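You operate a simulated robot arm through the tools that you are given. There is no shell and no other tool.

You run a simulated robot arm. Do the job below in one go: nothing can be reset, and whatever is moved stays where it is left.

JOB
Lay the purple follower on the cheese, turn the stand to TIE, brake it and twist the toggle tight.
Fine: the orange switch frees and holds the stand; leave the other follower. Where these are worked on the way, their far stop is far enough and under half their travel is too little: orange switch.

It is judged by the outcome, as a careful person would: the job done as asked, and still so three seconds after it is handed in. It fails if anything else is knocked over, pushed out of place, dropped, spilled or broken.

ROBOT AND FRAMES
A 7-joint arm with a three-finger gripper, fixed in place. Base frame: the origin is at the foot of the arm, x ahead of it, y to its left, z up; the work surface is at about z = 860. Units: mm, rad, N and s.
Its first joint turns from -2.897 to 2.897 rad. Payload 2.69 kg.
Tool frame: the origin (TCP) lies between the finger pads and is the grasp point; the fingertips stand 29 mm ahead of it; z points along the fingers, y is the line along which they close. Largest opening 120 mm; the body of the gripper starts 78 mm behind the TCP.
Orientation is told as [roll, pitch, yaw] about the base's x, y, z axes, in that order, counted from this pose: with the fingers straight down and closing along the base's y, the tool's x points along the base's -x, its y along +y and its z along -z.

CONTROLS
- The arm moves only by the tool nudge_tool. Its arguments are lists of equal length, an entry for each row: "dp": the shift along the tool's x, y, z in cm, a list of three; "delta_rot": the turn, a rotation vector about the tool's x, y, z in rad, a list of three. In form: {"dp": [[dx, dy, dz], ...], "delta_rot": [[wx, wy, wz], ...]}. A call has 1 to 20 rows; each row shifts and turns the commanded pose from where the row before left it, along the tool's axes as they then stand. "gripper" is the gripper command, from -1 (shut) to 1 (fully open), values between in proportion, set as the call begins (left out, the last holds). Rows are played at 5 a second. More than 50 mm and 0.15 rad between two rows, or a gripper value outside its range, and nothing of the call is played. Where a pose cannot be reached the arm comes as near as it can. A force on the tool above 70 N (or 10 N above the force at the start of the call, whichever is more), or a blocked arm, ends the call early, and 0.2 s more pass. Each finger halts on what it meets, pressing with about 25 N; the grip force reading is that of the motor and also rises with nothing between the fingers. The clock runs only during rows and for 0.2 s after the last one: add rows that do not move to give the fingers time. It gives the time, the measured TCP pose, the force on the tool (base axes), the opening and the grip force at its end, in the units of the frame above (readings bear some noise), with the torque about the TCP (base axes, N m) and any sound that the robot's microphone picked up, and new pictures: "pictures" is both (left out), scene, wrist or none.
- Cameras (640 x 400 px; columns grow to the right, rows downward): "scene" is fixed at [399.2, -497.4, 1455.9]; the picture's right is [-0.54, 0.84, 0.00], its down [0.82, 0.53, -0.20] and it looks along [-0.17, -0.11, -0.98] (base axes); focal length 282 px, centre (320, 200). "wrist" rides on the gripper at [63, 0, -104] in the tool frame; the picture's right is [0.00, 1.00, 0.00], its down [-0.83, 0.00, -0.56] and it looks along [-0.56, 0.00, 0.83] (tool axes); focal length 275 px, centre (320, 200). There is no depth. A picture from a camera that has moved, and an enlarged one, comes with that camera's place and axes in the base frame and with its lens.
- raise_lower(by): slides the trunk up (or, below 0, down) by that many mm; the arm rides with it, the base frame stays. It gives what a move gives, with no picture.
- close_up(camera, box): a new picture of the part [left, top, right, bottom] of that camera's present view, enlarged. It takes no simulated time.
- finish_job(): hands the job in; it is judged then, once.

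Nothing tells you positions but the pictures and the camera data. Unless the task says otherwise, let go and move clear before handing in.

The tools are called after ">>>" as name(argument=value, ...) on one line, values as JSON. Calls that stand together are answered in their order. nudge_tool: Moves the arm, as the interface text tells. Its arguments: {"type":"object","properties":{"dp":{"type":"array","items":{"type":"array","items":{"type":"number"}}},"delta_rot":{"type":"array","items":{"type":"array","items":{"type":"number"}}},"gripper":{"type":"number"},"pictures":{"type":"string","enum":["both","scene","wrist","none"]}},"required":["dp","delta_rot"]} The other tools are called the same way: raise_lower (by) slides the trunk up or down; close_up (camera, box) takes an enlarged picture of a part of a camera's view; finish_job () hands the job in.

At the start:

```text
t: 0.0
eef_pos: [254.4, -507.8, 1171.7]
tool_rot: [-0.001, 0.0, 0.001]
ft_force: [0.0, -0.2, 0.6]
torque: [0.01, 0.02, 0.0]
opening: 119.9
finger_force: 0.1
trunk travel left (down, up): [-375.0, 211.0]
```

scene: 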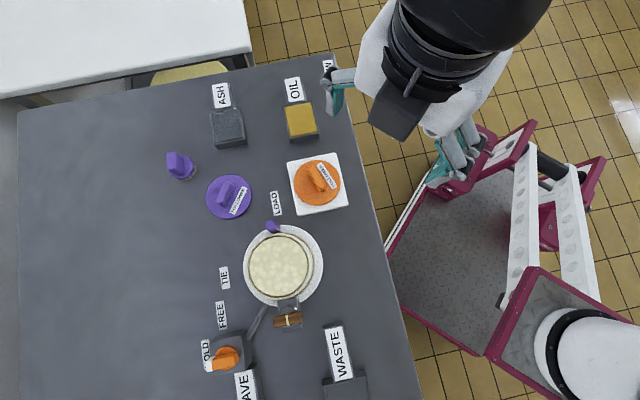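
wrist: 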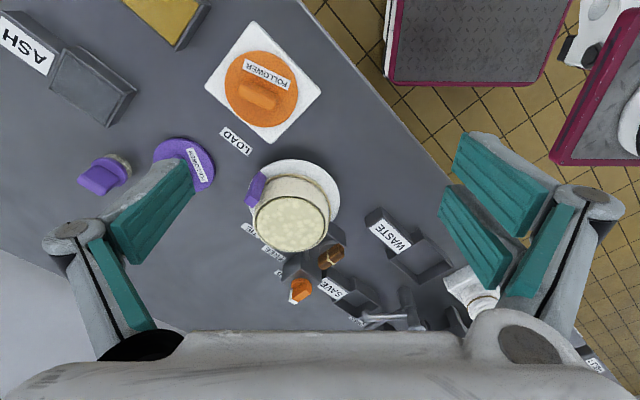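

I see a table with a cheese on a white turntable stand, a purple follower lying next to an orange one, an orange switch by HOLD/FREE labels, and a toggle by the stand. I'll take enlarged views first.

>>> close_up(camera="scene", box=[180, 160, 380, 400])

>>> close_up(camera="scene", box=[190, 290, 350, 400])

>>> close_up(camera="scene", box=[150, 60, 370, 220])

>>> close_up(camera="wrist", box=[200, 120, 480, 340])

```text
1.67 times, centred on (280, 280) of scene
camera zoom: at [399.2, -497.4, 1455.9], right [-0.54, 0.84, 0.0], down [0.82, 0.53, -0.2], along [-0.17, -0.11, -0.98], focal length 470 px, centre (387, 67)
```

zoom: 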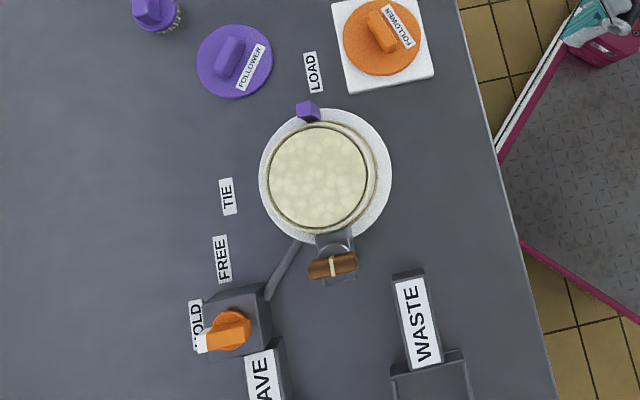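

```text
3.64 times, centred on (270, 345) of scene
camera zoom: at [399.2, -497.4, 1455.9], right [-0.54, 0.84, 0.0], down [0.82, 0.53, -0.2], along [-0.17, -0.11, -0.98], focal length 1025 px, centre (502, -327)
```

zoom: 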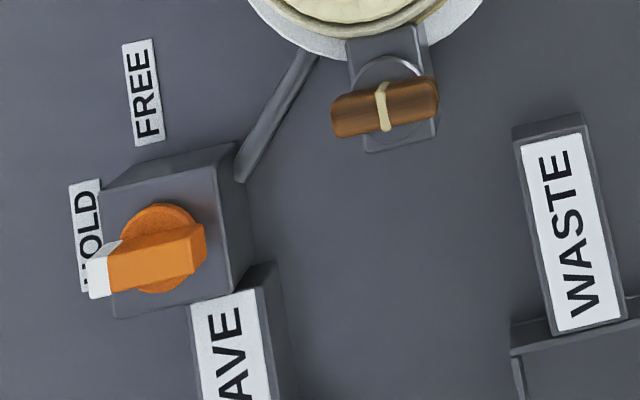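

```text
2.50 times, centred on (260, 140) of scene
camera zoom: at [399.2, -497.4, 1455.9], right [-0.54, 0.84, 0.0], down [0.82, 0.53, -0.2], along [-0.17, -0.11, -0.98], focal length 705 px, centre (470, 350)
```

zoom: 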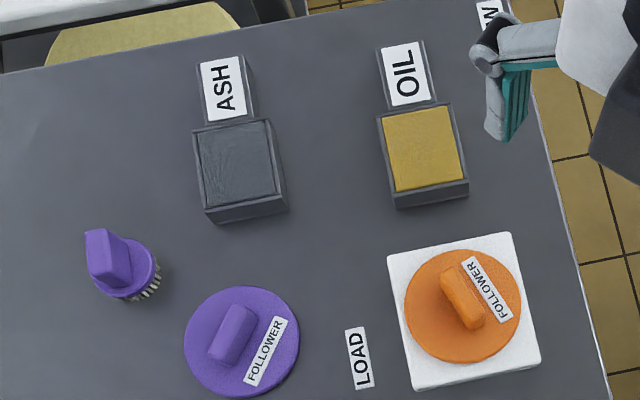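

```text
1.82 times, centred on (340, 230) of wrist
camera zoom: at [190.4, -507.8, 1276.8], right [0.0, 1.0, 0.0], down [0.83, 0.0, 0.56], along [0.56, 0.0, -0.83], focal length 500 px, centre (284, 146)
```

zoom: 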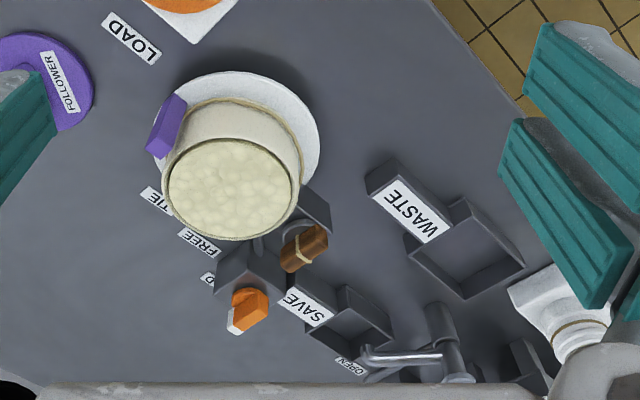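

The cheese stand centre looks to be near (450, -551) with the cheese top near z 956, and the purple follower near (397, -729) with its bar running along x. I'll move above the purple follower to look closer.

>>> nudge_tool(dp=[[-2.0, -3.6, 0.5], [-2.0, -3.6, 0.5], [-2.0, -3.6, 0.5], [-2.0, -3.6, 0.5], [-2.0, -3.6, 0.5], [-2.0, -3.6, 0.5], [0, 0, 0]], delta_rot=[[0, 0, 0], [0, 0, 0], [0, 0, 0], [0, 0, 0], [0, 0, 0], [0, 0, 0], [0, 0, 0]], gripper=1)

```text
t: 1.6
eef_pos: [370.3, -680.5, 1125.9]
tool_rot: [0.003, 0.0, 0.002]
ft_force: [-0.2, -0.1, 0.1]
torque: [0.0, -0.01, 0.0]
opening: 119.9
finger_force: 0.1
out of reach, approached as far as the arm can: row 5, 6
trunk travel left (down, up): [-375.0, 211.0]
camera wrist: at [307.8, -680.6, 1230.7], right [0.0, 1.0, 0.0], down [0.83, 0.0, 0.56], along [0.56, 0.0, -0.83], focal length 275 px, centre (320, 200)
```

scene: 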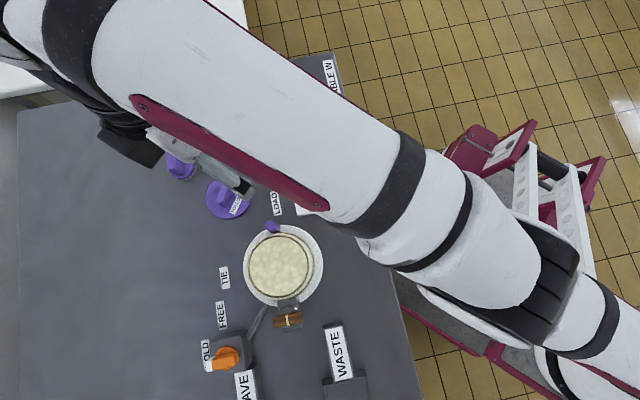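
wrist: 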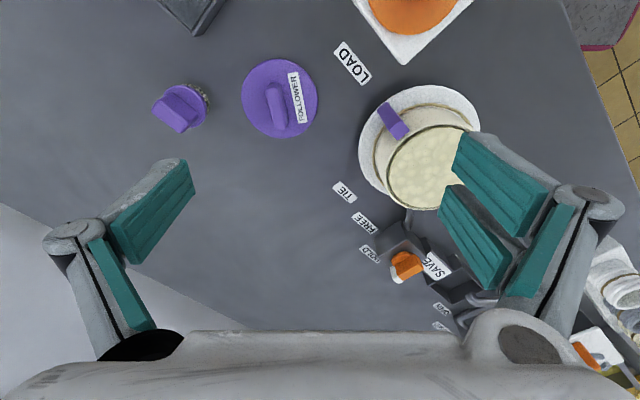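

The follower appears at about (396, -731); the arm was at its reach limit at this height. I'll zoom in on the follower and the stand from here.

>>> close_up(camera="wrist", box=[220, 40, 340, 150])

>>> close_up(camera="wrist", box=[320, 60, 500, 340])

```text
3.64 times, centred on (280, 95) of wrist
camera zoom: at [307.8, -680.6, 1230.7], right [0.0, 1.0, 0.0], down [0.83, 0.0, 0.56], along [0.56, 0.0, -0.83], focal length 1001 px, centre (466, 582)
```

zoom: 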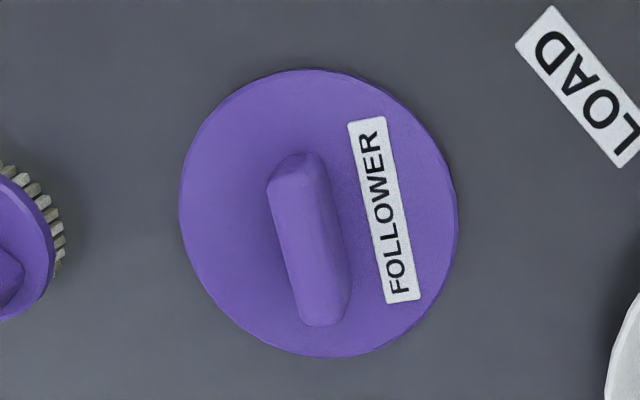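

```text
1.43 times, centred on (410, 200) of wrist
camera zoom: at [307.8, -680.6, 1230.7], right [0.0, 1.0, 0.0], down [0.83, 0.0, 0.56], along [0.56, 0.0, -0.83], focal length 393 px, centre (191, 200)
```

zoom: 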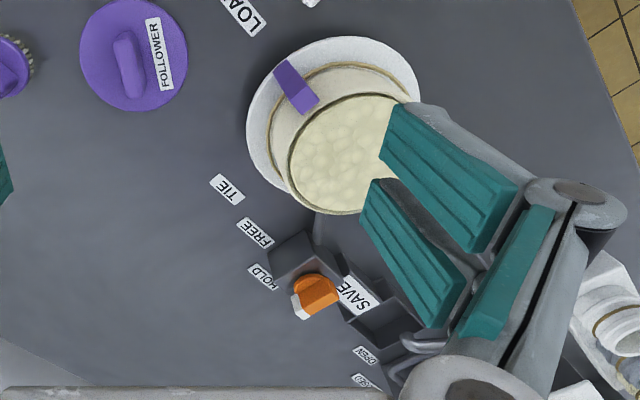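

I'm going down now, still clear of everything, to sort out the commanded pose after the reach limit and line up with the bar (about 0.16 rad yaw).

>>> nudge_tool(dp=[[0, 0, 2.5], [0, 0, 2.5], [0, 0, 2.5], [0, 0, 0]], delta_rot=[[0, 0, -0.08], [0, 0, -0.08], [0, 0, 0], [0, 0, 0]], pictures="wrist")

```text
t: 2.6
eef_pos: [371.6, -703.6, 1062.5]
tool_rot: [0.001, -0.001, 0.161]
ft_force: [0.0, -0.1, -0.7]
torque: [-0.01, 0.01, -0.04]
opening: 119.8
finger_force: 0.0
out of reach, approached as far as the arm can: row 1, 2, 3
trunk travel left (down, up): [-375.0, 211.0]
camera wrist: at [310.1, -713.2, 1165.6], right [-0.16, 0.99, 0.0], down [0.82, 0.14, 0.56], along [0.55, 0.09, -0.83], focal length 275 px, centre (320, 200)
```

wrist: 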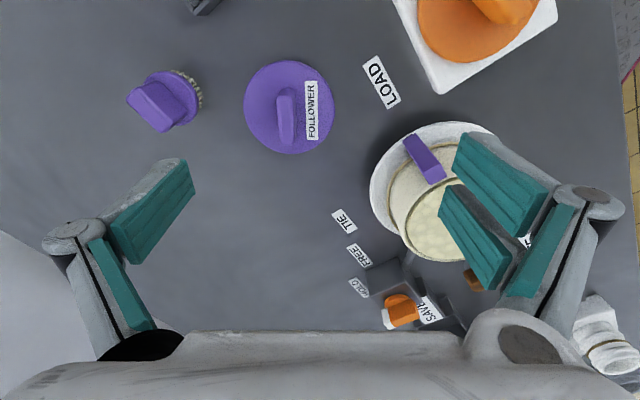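

The reach is tight at this height, so I'll raise the trunk to get more room above the table.

>>> raise_lower(by=120)

```text
t: 4.1
eef_pos: [316.7, -701.0, 1180.4]
tool_rot: [0.0, 0.001, 0.159]
ft_force: [0.2, 0.4, 0.2]
torque: [-0.02, 0.01, 0.04]
opening: 120.1
finger_force: 0.1
trunk travel left (down, up): [-495.0, 91.0]
```

Next I'll go down a bit and check where the commanded pose stands.

>>> nudge_tool(dp=[[0, 0, 3], [0, 0, 3], [0, 0, 3], [0, 0, 0]], delta_rot=[[0, 0, 0], [0, 0, 0], [0, 0, 0], [0, 0, 0]], pictures="none")

```text
t: 5.1
eef_pos: [316.3, -701.1, 1091.4]
tool_rot: [0.0, 0.002, 0.158]
ft_force: [0.5, -0.7, -1.2]
torque: [-0.06, 0.01, -0.03]
opening: 120.1
finger_force: 0.2
trunk travel left (down, up): [-495.0, 91.0]
```

>>> nudge_tool(dp=[[-1.8, -1.1, 1.7], [-1.8, -1.1, 1.7], [-1.8, -1.1, 1.7], [-1.9, -1.1, 1.7], [0, 0, 0]], delta_rot=[[0, 0, 0], [0, 0, 0], [0, 0, 0], [0, 0, 0], [0, 0, 0]])

```text
t: 6.3
eef_pos: [389.5, -717.2, 1021.5]
tool_rot: [0.001, 0.001, 0.159]
ft_force: [-0.4, -0.2, -0.4]
torque: [0.03, 0.03, -0.03]
opening: 120.3
finger_force: 0.1
out of reach, approached as far as the arm can: row 3, 4
trunk travel left (down, up): [-495.0, 91.0]
camera wrist: at [328.0, -726.6, 1125.9], right [-0.16, 0.99, 0.0], down [0.82, 0.14, 0.56], along [0.55, 0.09, -0.83], focal length 275 px, centre (320, 200)
```

scene: 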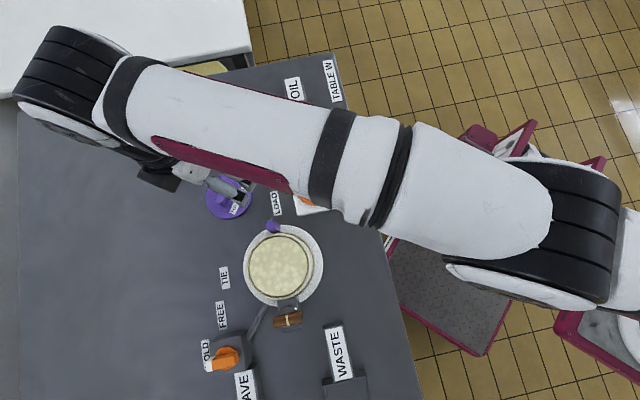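
wrist: 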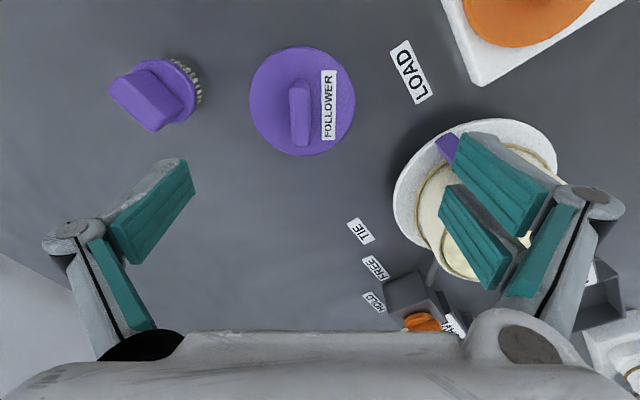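

>>> close_up(camera="wrist", box=[220, 30, 380, 170])

```text
2.86 times, centred on (300, 100) of wrist
camera zoom: at [328.0, -726.6, 1125.9], right [-0.16, 0.99, 0.0], down [0.82, 0.14, 0.56], along [0.55, 0.09, -0.83], focal length 786 px, centre (377, 486)
```

zoom: 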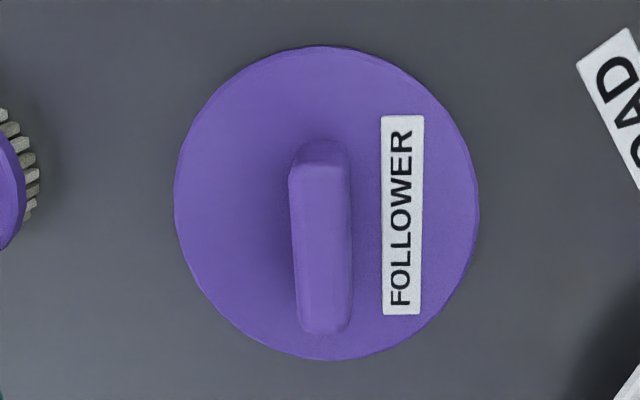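

The bar is aligned with the tool at this yaw and the disc centre is at about (395, -732). I'll lower straight over it, stopping short to check.

>>> nudge_tool(dp=[[0, 0, 2.0], [0, 0, 2.0], [0, 0, 2.0], [0, 0, 1.5], [0, 0, 0], [0, 0, 0]], delta_rot=[[0, 0, 0], [0, 0, 0], [0, 0, 0], [0, 0, 0], [0, 0, 0], [0, 0, 0]], pictures="wrist")

```text
t: 7.7
eef_pos: [389.7, -717.8, 945.9]
tool_rot: [0.0, 0.001, 0.16]
ft_force: [-0.5, 0.3, 0.6]
torque: [0.06, 0.0, -0.07]
opening: 120.0
finger_force: 0.1
trunk travel left (down, up): [-495.0, 91.0]
camera wrist: at [328.1, -727.5, 1051.8], right [-0.16, 0.99, 0.0], down [0.82, 0.14, 0.56], along [0.55, 0.09, -0.83], focal length 275 px, centre (320, 200)
```

wrist: 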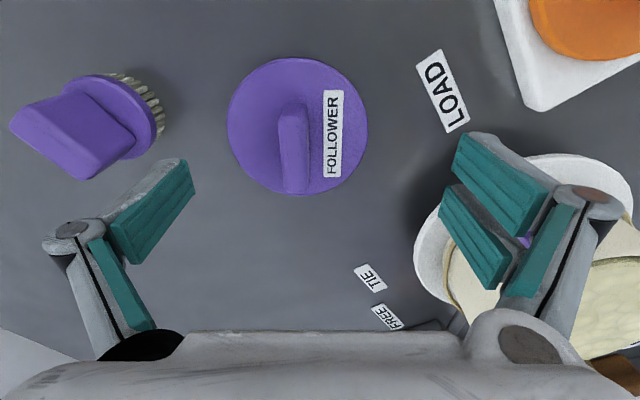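

The commanded pose settled about 15 mm short in y. I'll correct sideways, then lower so the fingers straddle the bar.

>>> nudge_tool(dp=[[-0.1, -0.75, 0], [-0.1, -0.72, 0], [0, 0, 1.2], [0, 0, 1.2], [0, 0, 0.9], [0, 0, 0], [0, 0, 0]], delta_rot=[[0, 0, 0], [0, 0, 0], [0, 0, 0], [0, 0, 0], [0, 0, 0], [0, 0, 0], [0, 0, 0]], gripper=0.2)

```text
t: 9.3
eef_pos: [389.6, -716.7, 914.7]
tool_rot: [-0.003, 0.001, 0.159]
ft_force: [0.2, -0.1, -1.1]
torque: [-0.01, -0.01, -0.01]
opening: 71.8
finger_force: 0.0
out of reach, approached as far as the arm can: row 1, 2
trunk travel left (down, up): [-495.0, 91.0]
camera wrist: at [328.1, -727.6, 1018.9], right [-0.16, 0.99, 0.0], down [0.82, 0.14, 0.56], along [0.55, 0.09, -0.83], focal length 275 px, centre (320, 200)
```

scene: 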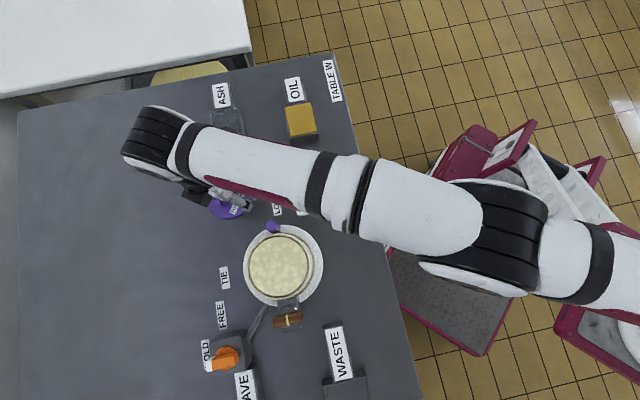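
wrist: 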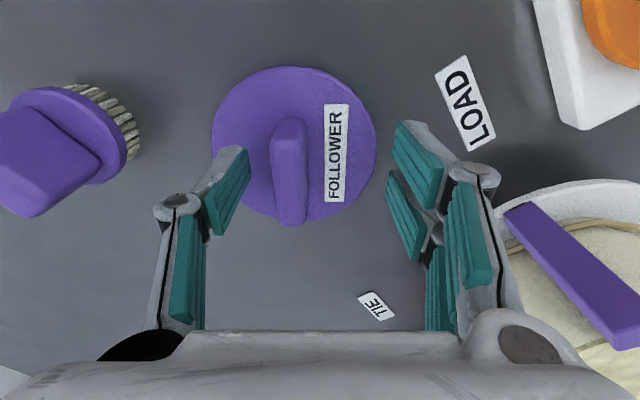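

The arm is blocked 15 mm short in y by its reach in this posture, but the fingers still straddle the bar, so closing will just centre the follower. I'll check the height of the bar relative to the fingertips.

>>> close_up(camera="wrist", box=[180, 40, 460, 280])

>>> close_up(camera="scene", box=[170, 160, 290, 235])

```text
1.67 times, centred on (320, 160) of wrist
camera zoom: at [328.1, -727.6, 1018.9], right [-0.16, 0.99, 0.0], down [0.82, 0.14, 0.56], along [0.55, 0.09, -0.83], focal length 459 px, centre (320, 267)
```

zoom: 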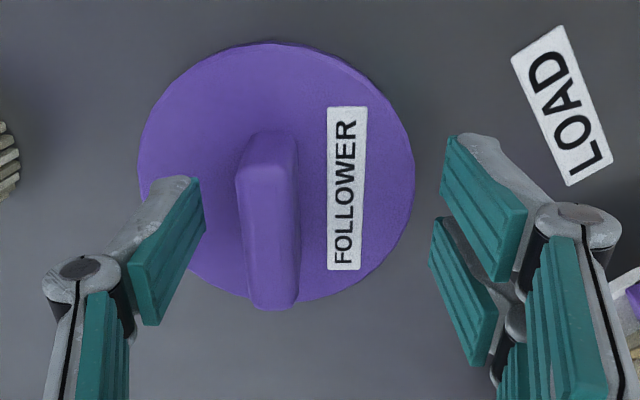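

```text
5.33 times, centred on (230, 198) of scene
camera zoom: at [399.2, -497.4, 1455.9], right [-0.54, 0.84, 0.0], down [0.82, 0.53, -0.2], along [-0.17, -0.11, -0.98], focal length 1503 px, centre (800, 213)
```

zoom: 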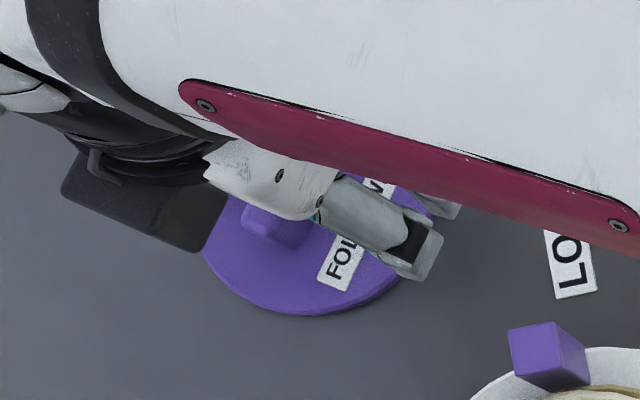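

The bar is about 18 mm wide and stands up to about z 900+, within the finger opening. I'll lower 8 mm more and close on it.

>>> nudge_tool(dp=[[-0.3, 0, 0.4], [-0.3, 0, 0.4], [0, 0, 0]], delta_rot=[[0, 0, 0], [0, 0, 0], [0, 0, 0]], pictures="none")

>>> nudge_tool(dp=[[0, 0, 0], [0, 0, 0], [0, 0, 0], [0, 0, 0]], delta_rot=[[0, 0, 0], [0, 0, 0], [0, 0, 0], [0, 0, 0]], gripper=-0.45, pictures="wrist")

```text
t: 10.1
eef_pos: [396.3, -717.0, 906.4]
tool_rot: [0.0, -0.001, 0.158]
ft_force: [-0.5, 0.1, -0.2]
torque: [-0.01, -0.02, 0.01]
opening: 71.9
finger_force: 0.1
trunk travel left (down, up): [-495.0, 91.0]
```

```text
t: 11.1
eef_pos: [395.6, -715.6, 906.6]
tool_rot: [0.0, 0.001, 0.16]
ft_force: [-0.6, 0.2, -0.3]
torque: [-0.01, 0.01, 0.02]
opening: 33.2
finger_force: 0.1
trunk travel left (down, up): [-495.0, 91.0]
camera wrist: at [333.9, -725.4, 1011.1], right [-0.16, 0.99, 0.0], down [0.82, 0.14, 0.56], along [0.55, 0.09, -0.83], focal length 275 px, centre (320, 200)
```

wrist: 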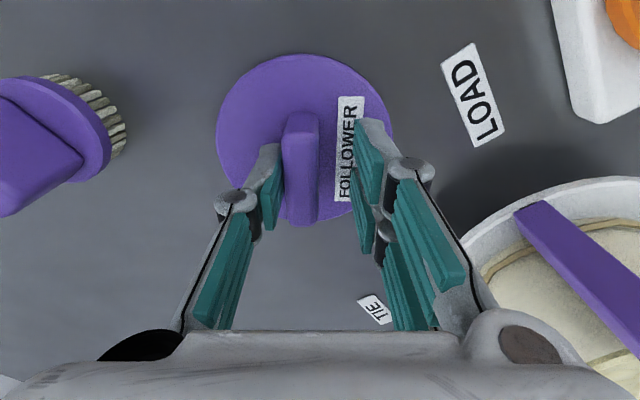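

The left finger is now at the bar and nudging it to the centre. I'll close fully.

>>> nudge_tool(dp=[[0, 0, 0], [0, 0, 0], [0, 0, 0], [0, 0, 0]], delta_rot=[[0, 0, 0], [0, 0, 0], [0, 0, 0], [0, 0, 0]], gripper=-1, pictures="wrist")

```text
t: 12.1
eef_pos: [396.2, -716.0, 906.7]
tool_rot: [-0.001, 0.002, 0.158]
ft_force: [-0.7, -0.4, 0.2]
torque: [-0.03, -0.04, 0.0]
opening: 15.8
finger_force: 25.4
trunk travel left (down, up): [-495.0, 91.0]
camera wrist: at [333.9, -725.4, 1011.1], right [-0.16, 0.99, 0.0], down [0.82, 0.14, 0.56], along [0.55, 0.09, -0.83], focal length 275 px, centre (320, 200)
```

wrist: 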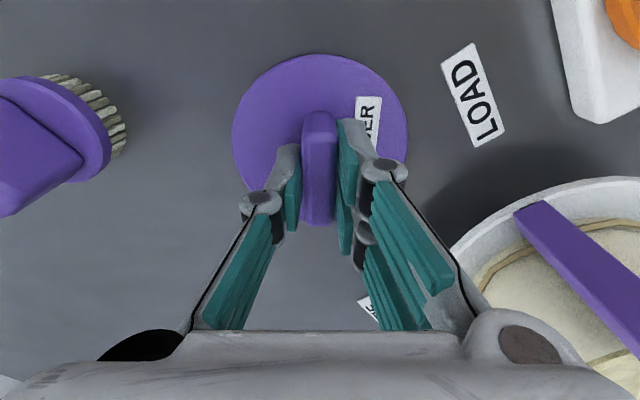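

It's gripped on the 16 mm bar. Now I'll lift it straight up.

>>> nudge_tool(dp=[[0, 0, -1], [0, 0, -2], [0, 0, -3], [0, 0, -3], [0, 0, -3], [0, 0, 0]], delta_rot=[[0, 0, 0], [0, 0, 0], [0, 0, 0], [0, 0, 0], [0, 0, 0], [0, 0, 0]])

```text
t: 13.5
eef_pos: [395.4, -714.9, 1025.5]
tool_rot: [-0.003, 0.0, 0.159]
ft_force: [0.4, 0.5, -0.2]
torque: [-0.01, 0.02, 0.01]
opening: 0.2
finger_force: 25.1
trunk travel left (down, up): [-495.0, 91.0]
camera wrist: at [334.2, -725.0, 1130.1], right [-0.16, 0.99, 0.0], down [0.82, 0.14, 0.56], along [0.55, 0.09, -0.83], focal length 275 px, centre (320, 200)
```

scene: 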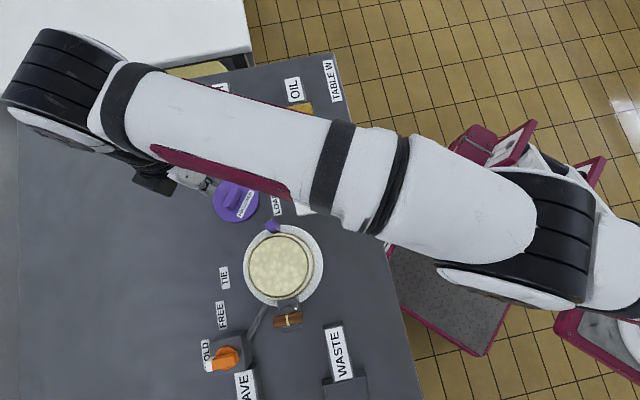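
wrist: 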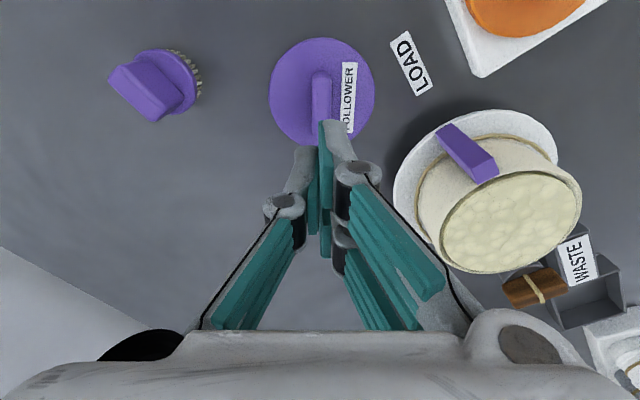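

The grip slipped off the top of the bar and the follower stayed on the table, only shifted about 15 mm. I need to grip lower; I'll check the bar's height first.

>>> close_up(camera="wrist", box=[250, 20, 400, 160])

>>> close_up(camera="scene", box=[190, 160, 290, 235])

```text
2.86 times, centred on (325, 90) of wrist
camera zoom: at [334.2, -725.0, 1130.1], right [-0.16, 0.99, 0.0], down [0.82, 0.14, 0.56], along [0.55, 0.09, -0.83], focal length 786 px, centre (306, 514)
```

zoom: 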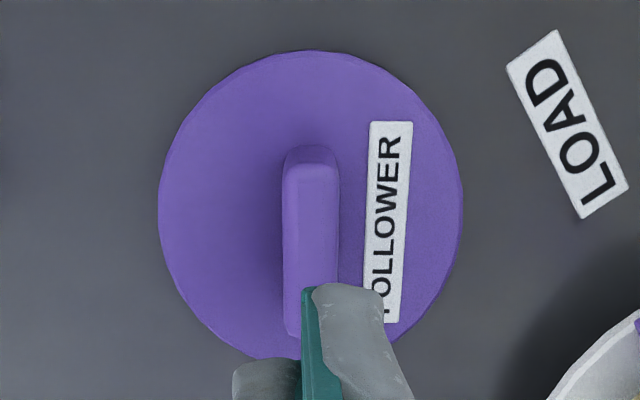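

```text
5.33 times, centred on (240, 198) of scene
camera zoom: at [399.2, -497.4, 1455.9], right [-0.54, 0.84, 0.0], down [0.82, 0.53, -0.2], along [-0.17, -0.11, -0.98], focal length 1503 px, centre (747, 213)
```

zoom: 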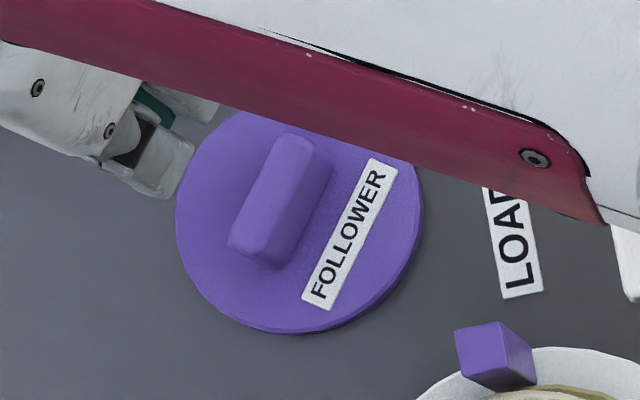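

The bar is only about 20 mm tall above the disc, so I gripped its rounded top. I'll go back down with the fingers part open, lower this time (tips just above the disc).

>>> nudge_tool(dp=[[0.2, 0.1, 3], [0, 0, 3], [0, 0, 3], [0, 0, 2], [0, 0, 1.0], [0, 0, 0]], delta_rot=[[0, 0, 0], [0, 0, 0], [0, 0, 0], [0, 0, 0], [0, 0, 0], [0, 0, 0]], gripper=-0.17, pictures="wrist")

```text
t: 14.9
eef_pos: [394.7, -717.1, 904.8]
tool_rot: [-0.002, 0.0, 0.157]
ft_force: [0.3, 0.0, 0.2]
torque: [-0.04, -0.03, -0.03]
opening: 49.9
finger_force: 0.2
trunk travel left (down, up): [-495.0, 91.0]
camera wrist: at [332.0, -725.8, 1009.7], right [-0.16, 0.99, 0.0], down [0.82, 0.14, 0.56], along [0.55, 0.09, -0.83], focal length 275 px, centre (320, 200)
```

wrist: 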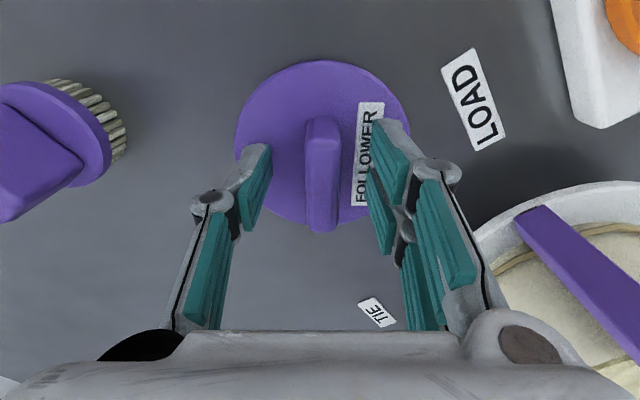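

>>> nudge_tool(dp=[[0, 0, 0.3], [0, 0, 0.3], [0, 0, 0]], delta_rot=[[0, 0, 0], [0, 0, 0], [0, 0, 0]], pictures="none")

>>> nudge_tool(dp=[[0, 0, 0.2], [0, 0, 0.2], [0, 0, 0]], delta_rot=[[0, 0, 0], [0, 0, 0], [0, 0, 0]], pictures="wrist")

```text
t: 15.7
eef_pos: [393.6, -715.3, 899.9]
tool_rot: [-0.001, 0.0, 0.158]
ft_force: [-0.2, 0.3, 0.0]
torque: [0.04, 0.01, 0.03]
opening: 49.6
finger_force: 0.1
trunk travel left (down, up): [-495.0, 91.0]
```

```text
t: 16.5
eef_pos: [394.8, -715.6, 896.6]
tool_rot: [-0.004, 0.0, 0.158]
ft_force: [-1.4, 0.5, 11.3]
torque: [0.25, 0.1, 0.03]
opening: 50.5
finger_force: 0.8
trunk travel left (down, up): [-495.0, 91.0]
camera wrist: at [332.1, -725.1, 1002.2], right [-0.16, 0.99, 0.0], down [0.82, 0.14, 0.56], along [0.55, 0.09, -0.83], focal length 275 px, centre (320, 200)
```

wrist: 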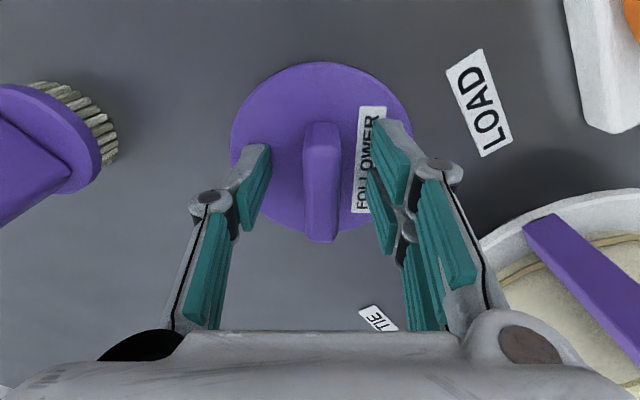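

The tips touched the disc at TCP z ≈ 897, so the disc top is near z 868. I'll back off 2 mm, close firmly and make a small test lift.

>>> nudge_tool(dp=[[0, 0, -0.2], [0, 0, 0]], delta_rot=[[0, 0, 0], [0, 0, 0]], pictures="none")

>>> nudge_tool(dp=[[0, 0, 0], [0, 0, 0], [0, 0, 0], [0, 0, 0], [0, 0, 0]], delta_rot=[[0, 0, 0], [0, 0, 0], [0, 0, 0], [0, 0, 0], [0, 0, 0]], gripper=-1, pictures="none")

>>> nudge_tool(dp=[[0, 0, -0.5], [0, 0, -0.5], [0, 0, -0.5], [0, 0, -0.5], [0, 0, 0]], delta_rot=[[0, 0, 0], [0, 0, 0], [0, 0, 0], [0, 0, 0], [0, 0, 0]])

```text
t: 17.1
eef_pos: [394.8, -715.5, 898.0]
tool_rot: [-0.002, -0.001, 0.157]
ft_force: [-1.2, -1.1, 4.1]
torque: [0.02, 0.06, 0.01]
opening: 48.5
finger_force: 0.0
trunk travel left (down, up): [-495.0, 91.0]
```

```text
t: 18.3
eef_pos: [395.0, -715.4, 897.7]
tool_rot: [0.0, -0.002, 0.158]
ft_force: [2.0, 1.4, 3.1]
torque: [0.02, -0.11, 0.01]
opening: 15.6
finger_force: 24.6
trunk travel left (down, up): [-495.0, 91.0]
```

```text
t: 19.5
eef_pos: [395.0, -716.5, 918.7]
tool_rot: [0.0, 0.001, 0.159]
ft_force: [0.8, -0.1, -0.3]
torque: [-0.02, 0.02, 0.02]
opening: 15.5
finger_force: 25.0
trunk travel left (down, up): [-495.0, 91.0]
camera wrist: at [332.4, -725.8, 1023.1], right [-0.16, 0.99, 0.0], down [0.82, 0.14, 0.56], along [0.55, 0.09, -0.83], focal length 275 px, centre (320, 200)
```

scene: 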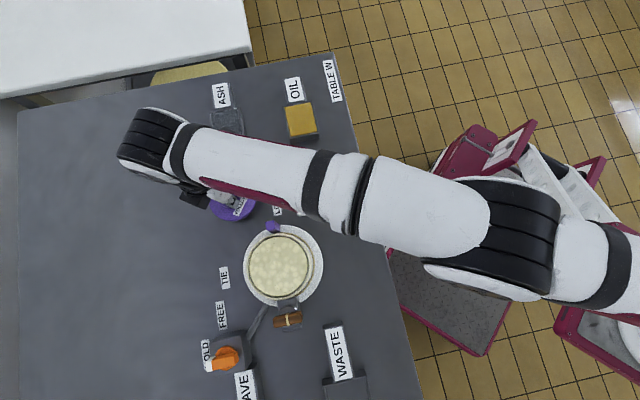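
wrist: 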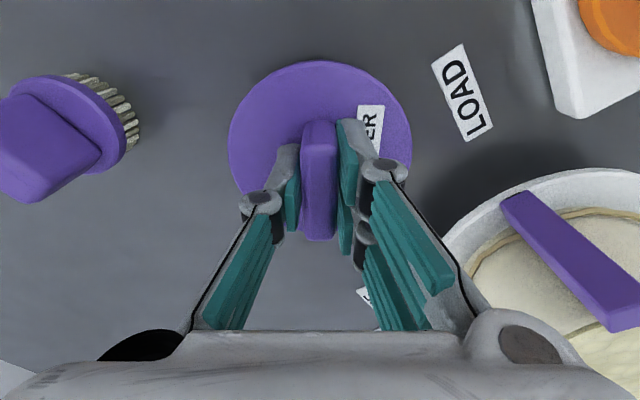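

The follower is held and lifted. I'll raise it above cheese height and carry it over toward the cheese.

>>> nudge_tool(dp=[[0, 0, -2], [0, 0, -2], [0, 0, -2], [0, 0, -2], [0, 0, -2], [0, 1, -1], [0, 2, -1], [-1, 2, -1], [-1, 2, 0], [-1, 2, 0], [-1, 2, 0], [0, 0, 0]], delta_rot=[[0, 0, 0], [0, 0, 0], [0, 0, 0], [0, 0, 0], [0, 0, 0], [0, 0, 0], [0, 0, 0], [0, 0, 0], [0, 0, 0], [0, 0, 0], [0, 0, 0], [0, 0, 0]])

```text
t: 22.1
eef_pos: [415.7, -599.8, 1048.2]
tool_rot: [-0.001, 0.0, 0.159]
ft_force: [-0.6, 0.1, -0.9]
torque: [0.02, 0.01, -0.02]
opening: 15.5
finger_force: 25.3
trunk travel left (down, up): [-495.0, 91.0]
camera wrist: at [354.9, -609.5, 1151.8], right [-0.16, 0.99, 0.0], down [0.82, 0.14, 0.56], along [0.55, 0.09, -0.83], focal length 275 px, centre (320, 200)
```

scene: 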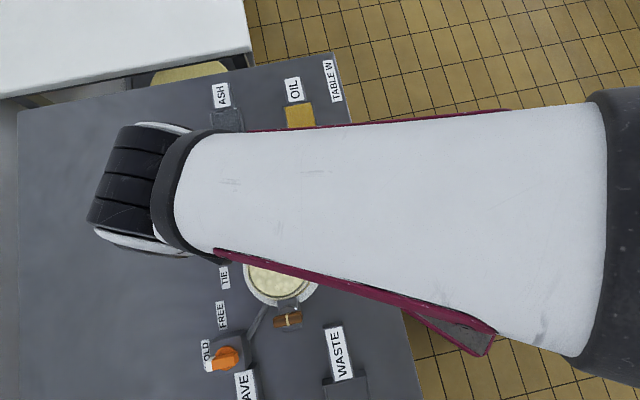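
wrist: 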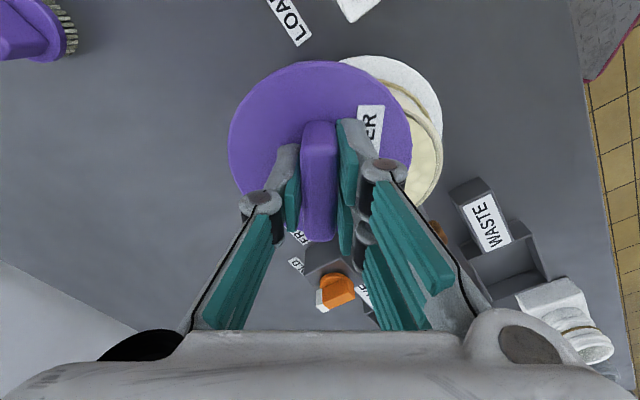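

The follower is level and overlapping the cheese from above. I'll move to the cheese centre estimate (about 450, -551) and descend partway.

>>> nudge_tool(dp=[[-1.4, 1.4, 0], [-1.4, 1.4, 0], [-1.3, 1.43, 0], [0, 0, 1], [0, 0, 1], [0, 0, 0.8], [0, 0, 0]], delta_rot=[[0, 0, 0], [0, 0, 0], [0, 0, 0], [0, 0, 0], [0, 0, 0], [0, 0, 0], [0, 0, 0]])

>>> close_up(camera="wrist", box=[180, 30, 460, 280])

```text
t: 23.7
eef_pos: [450.9, -552.8, 1021.3]
tool_rot: [0.0, 0.0, 0.157]
ft_force: [0.9, -1.0, -0.4]
torque: [0.03, 0.0, 0.01]
opening: 15.6
finger_force: 25.0
trunk travel left (down, up): [-495.0, 91.0]
camera wrist: at [388.4, -562.2, 1124.7], right [-0.16, 0.99, 0.0], down [0.82, 0.14, 0.56], along [0.55, 0.09, -0.83], focal length 275 px, centre (320, 200)
```

scene: 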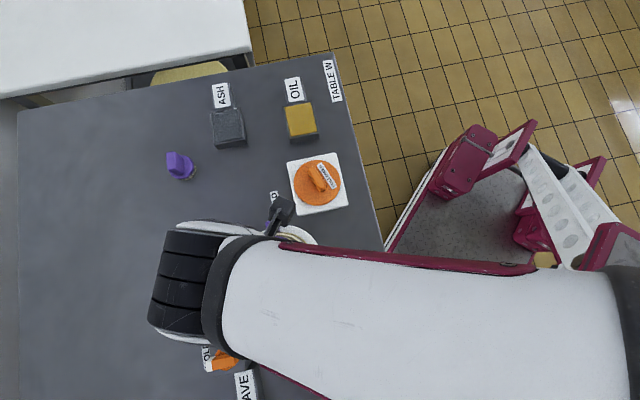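
wrist: 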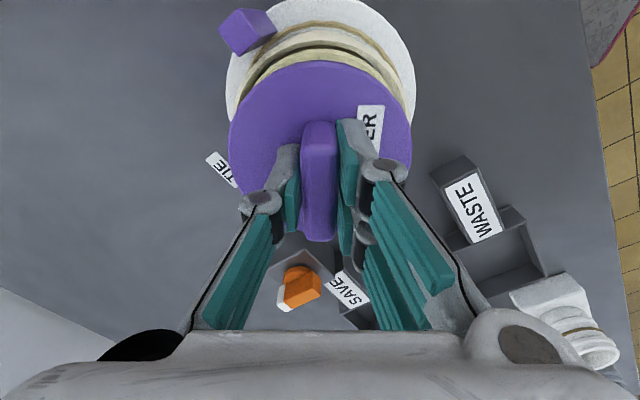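

```text
1.60 times, centred on (320, 155) of wrist
camera zoom: at [388.4, -562.2, 1124.7], right [-0.16, 0.99, 0.0], down [0.82, 0.14, 0.56], along [0.55, 0.09, -0.83], focal length 440 px, centre (320, 272)
```

zoom: 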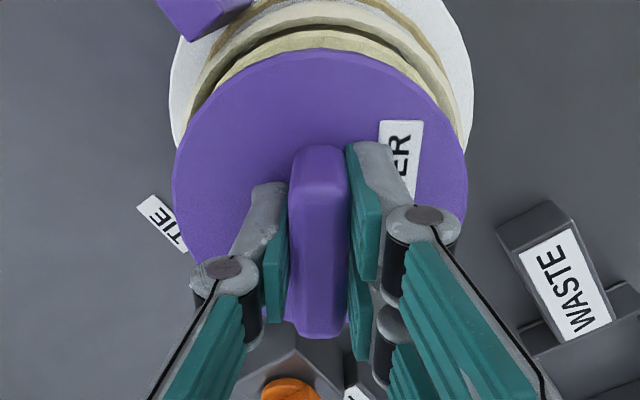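

The follower lines up with the cheese within a millimetre or two. Now I'll lower it gently until contact.

>>> nudge_tool(dp=[[0, 0, 0.8], [0, 0, 0.8], [0, 0, 0.3], [0, 0, 0.2], [0, 0, 0]], delta_rot=[[0, 0, 0], [0, 0, 0], [0, 0, 0], [0, 0, 0], [0, 0, 0]], pictures="wrist")

```text
t: 24.9
eef_pos: [451.1, -553.5, 999.9]
tool_rot: [-0.001, 0.0, 0.159]
ft_force: [0.2, 0.1, -0.9]
torque: [0.03, -0.04, 0.0]
opening: 15.6
finger_force: 24.6
trunk travel left (down, up): [-495.0, 91.0]
camera wrist: at [387.9, -562.4, 1103.2], right [-0.16, 0.99, 0.0], down [0.82, 0.14, 0.56], along [0.55, 0.09, -0.83], focal length 275 px, centre (320, 200)
```

wrist: 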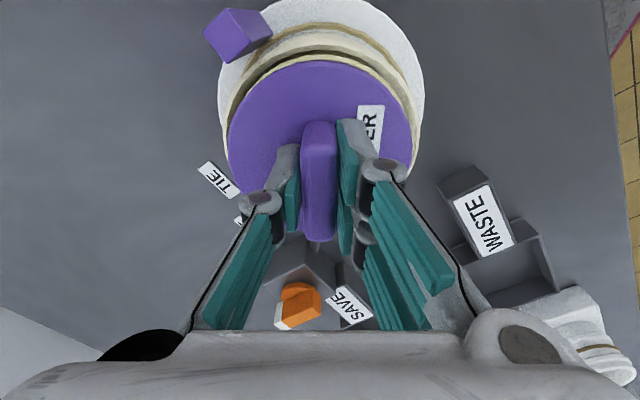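

>>> close_up(camera="wrist", box=[200, 0, 440, 200])

>>> nudge_tool(dp=[[0, 0, 0.2], [0, 0, 0.2], [0, 0, 0]], delta_rot=[[0, 0, 0], [0, 0, 0], [0, 0, 0]], pictures="none")

```text
2.00 times, centred on (320, 100) of wrist
camera zoom: at [387.9, -562.4, 1103.2], right [-0.16, 0.99, 0.0], down [0.82, 0.14, 0.56], along [0.55, 0.09, -0.83], focal length 551 px, centre (320, 400)
```

zoom: 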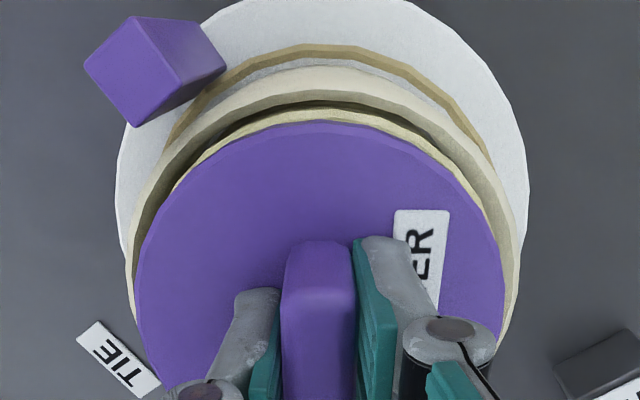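

```text
t: 25.7
eef_pos: [448.0, -552.3, 995.4]
tool_rot: [-0.001, -0.001, 0.16]
ft_force: [0.3, 0.6, 0.0]
torque: [0.01, -0.05, 0.01]
opening: 15.7
finger_force: 25.2
trunk travel left (down, up): [-495.0, 91.0]
```

>>> nudge_tool(dp=[[0, 0, 0.2], [0, 0, 0]], delta_rot=[[0, 0, 0], [0, 0, 0]], pictures="none")

>>> nudge_tool(dp=[[0, 0, 0.2], [0, 0, 0]], delta_rot=[[0, 0, 0], [0, 0, 0]], pictures="wrist")

```text
t: 26.3
eef_pos: [450.1, -551.9, 995.6]
tool_rot: [-0.004, 0.0, 0.159]
ft_force: [-2.2, 1.5, 15.7]
torque: [0.06, 0.29, -0.01]
opening: 15.5
finger_force: 25.4
trunk travel left (down, up): [-495.0, 91.0]
```

```text
t: 26.9
eef_pos: [449.8, -552.5, 994.8]
tool_rot: [-0.006, -0.001, 0.157]
ft_force: [-3.7, 3.9, 44.7]
torque: [0.41, -0.08, 0.03]
opening: 15.6
finger_force: 24.9
trunk travel left (down, up): [-495.0, 91.0]
camera wrist: at [387.7, -562.0, 1098.8], right [-0.16, 0.99, -0.01], down [0.82, 0.14, 0.56], along [0.55, 0.09, -0.83], focal length 275 px, centre (320, 200)
```

wrist: 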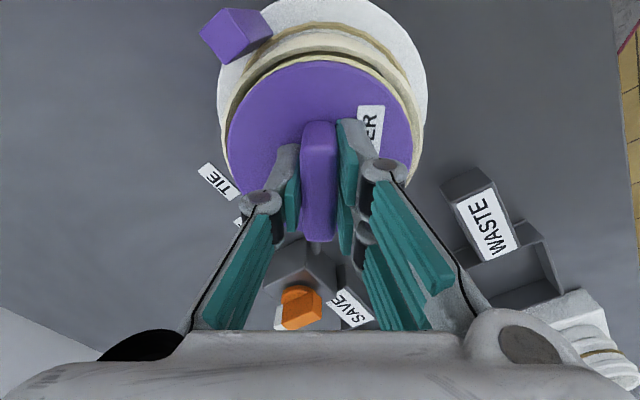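

There's firm contact: the follower is on the cheese. I'll ease the pressure, then open the fingers.

>>> nudge_tool(dp=[[0, 0, -0.25], [0, 0, 0]], delta_rot=[[0, 0, 0], [0, 0, 0]], pictures="none")

>>> nudge_tool(dp=[[0, 0, 0], [0, 0, 0], [0, 0, 0]], delta_rot=[[0, 0, 0], [0, 0, 0], [0, 0, 0]], gripper=-0.3, pictures="wrist")

```text
t: 27.5
eef_pos: [449.5, -553.3, 994.5]
tool_rot: [-0.003, -0.001, 0.161]
ft_force: [1.1, -4.6, 30.4]
torque: [0.07, -0.31, -0.02]
opening: 15.8
finger_force: 25.8
trunk travel left (down, up): [-495.0, 91.0]
```

```text
t: 28.3
eef_pos: [450.7, -552.6, 993.6]
tool_rot: [0.0, 0.001, 0.157]
ft_force: [0.2, -2.8, 7.1]
torque: [0.11, 0.07, 0.03]
opening: 36.9
finger_force: 0.2
trunk travel left (down, up): [-495.0, 91.0]
camera wrist: at [387.6, -561.6, 1098.0], right [-0.16, 0.99, 0.0], down [0.82, 0.14, 0.56], along [0.55, 0.09, -0.83], focal length 275 px, centre (320, 200)
```

wrist: 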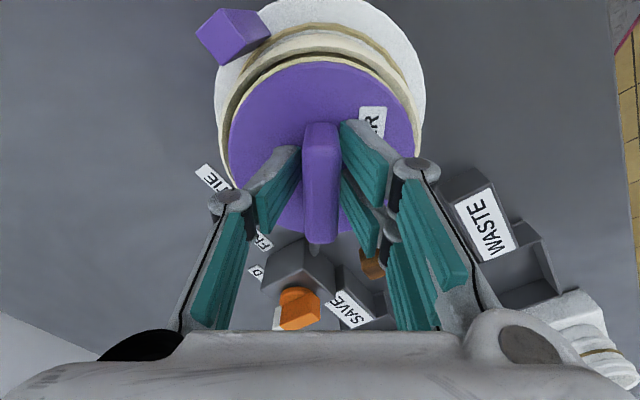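

Released. I'll rise straight up and look at how it lies.

>>> nudge_tool(dp=[[0, 0, -1], [0, 0, -2], [0, 0, -3], [0, 0, -3], [0, 0, -3], [0, 0, 0]], delta_rot=[[0, 0, 0], [0, 0, 0], [0, 0, 0], [0, 0, 0], [0, 0, 0], [0, 0, 0]], pictures="wrist")

>>> close_up(camera="wrist", box=[180, 20, 480, 330])

```text
t: 29.7
eef_pos: [450.3, -551.0, 1112.3]
tool_rot: [-0.003, 0.001, 0.159]
ft_force: [-0.2, 0.1, 0.6]
torque: [0.02, -0.02, -0.02]
opening: 42.0
finger_force: 0.1
trunk travel left (down, up): [-495.0, 91.0]
camera wrist: at [388.3, -560.8, 1216.6], right [-0.16, 0.99, 0.0], down [0.82, 0.14, 0.56], along [0.55, 0.09, -0.83], focal length 275 px, centre (320, 200)
```

wrist: 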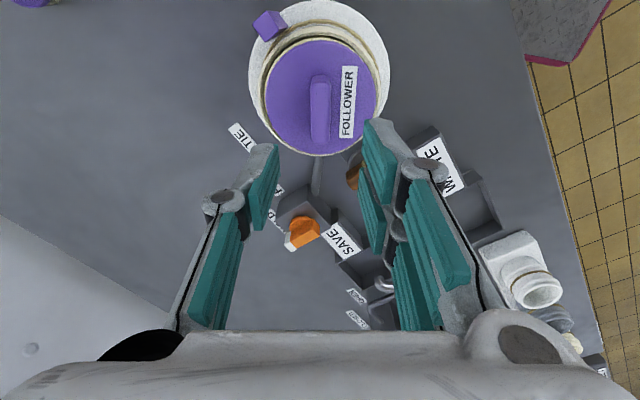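

```text
1.29 times, centred on (330, 175) of wrist
camera zoom: at [388.3, -560.8, 1216.6], right [-0.16, 0.99, 0.0], down [0.82, 0.14, 0.56], along [0.55, 0.09, -0.83], focal length 355 px, centre (307, 232)
```

zoom: 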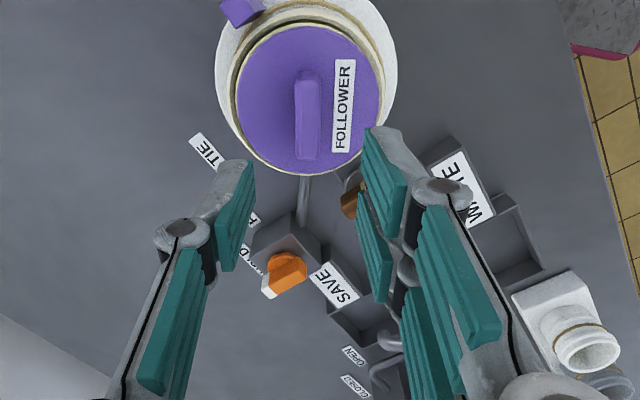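

The follower lies centred on the cheese. Next I'll move toward the switch to see it closer.

>>> nudge_tool(dp=[[-2.5, -1, 0], [-2.5, -1, 0], [-2.5, -1, 0], [-2.5, 0, 0], [0, 0, 0]], delta_rot=[[0, 0, 0], [0, 0, 0], [0, 0, 0], [0, 0, 0], [0, 0, 0]], gripper=-1)

```text
t: 30.9
eef_pos: [554.8, -566.2, 1115.3]
tool_rot: [-0.001, 0.001, 0.158]
ft_force: [0.3, 0.4, -0.5]
torque: [-0.03, 0.03, -0.01]
opening: 0.0
finger_force: 25.4
trunk travel left (down, up): [-495.0, 91.0]
camera wrist: at [492.7, -574.2, 1218.9], right [-0.16, 0.99, 0.0], down [0.82, 0.14, 0.56], along [0.55, 0.09, -0.83], focal length 275 px, centre (320, 200)
```

scene: 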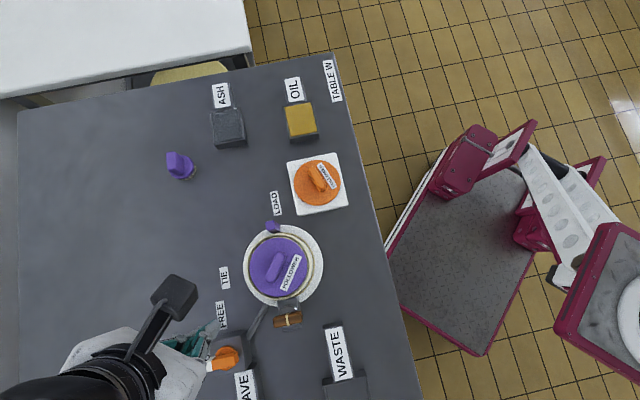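
wrist: 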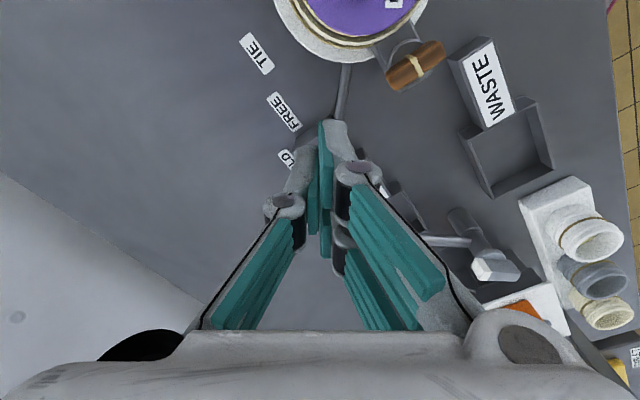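

>>> close_up(camera="scene", box=[190, 290, 330, 400])

>>> close_up(camera="scene", box=[220, 200, 340, 340])

```text
3.64 times, centred on (260, 345) of scene
camera zoom: at [399.2, -497.4, 1455.9], right [-0.54, 0.84, 0.0], down [0.82, 0.53, -0.2], along [-0.17, -0.11, -0.98], focal length 1025 px, centre (538, -327)
```

zoom: 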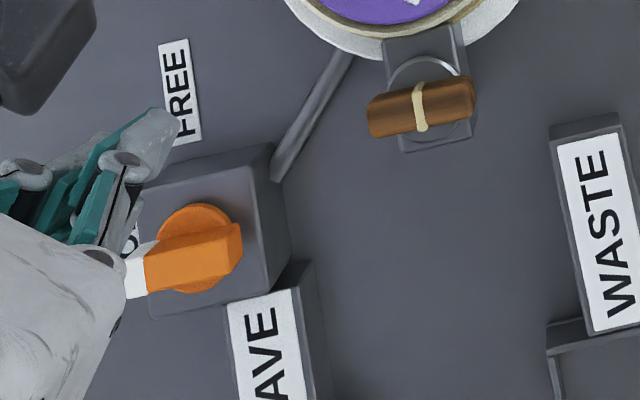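

```text
2.86 times, centred on (280, 270) of scene
camera zoom: at [399.2, -497.4, 1455.9], right [-0.54, 0.84, 0.0], down [0.82, 0.53, -0.2], along [-0.17, -0.11, -0.98], focal length 805 px, centre (434, 0)
```

zoom: 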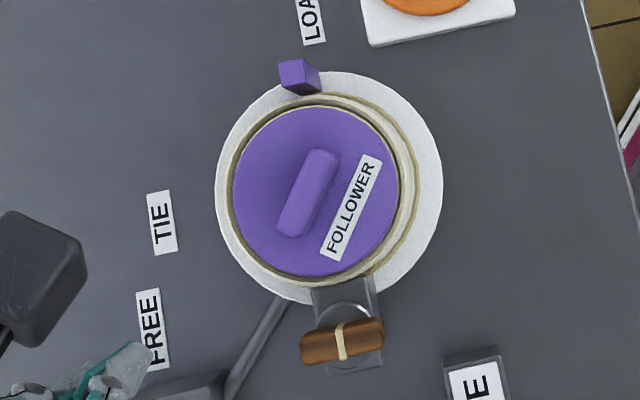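

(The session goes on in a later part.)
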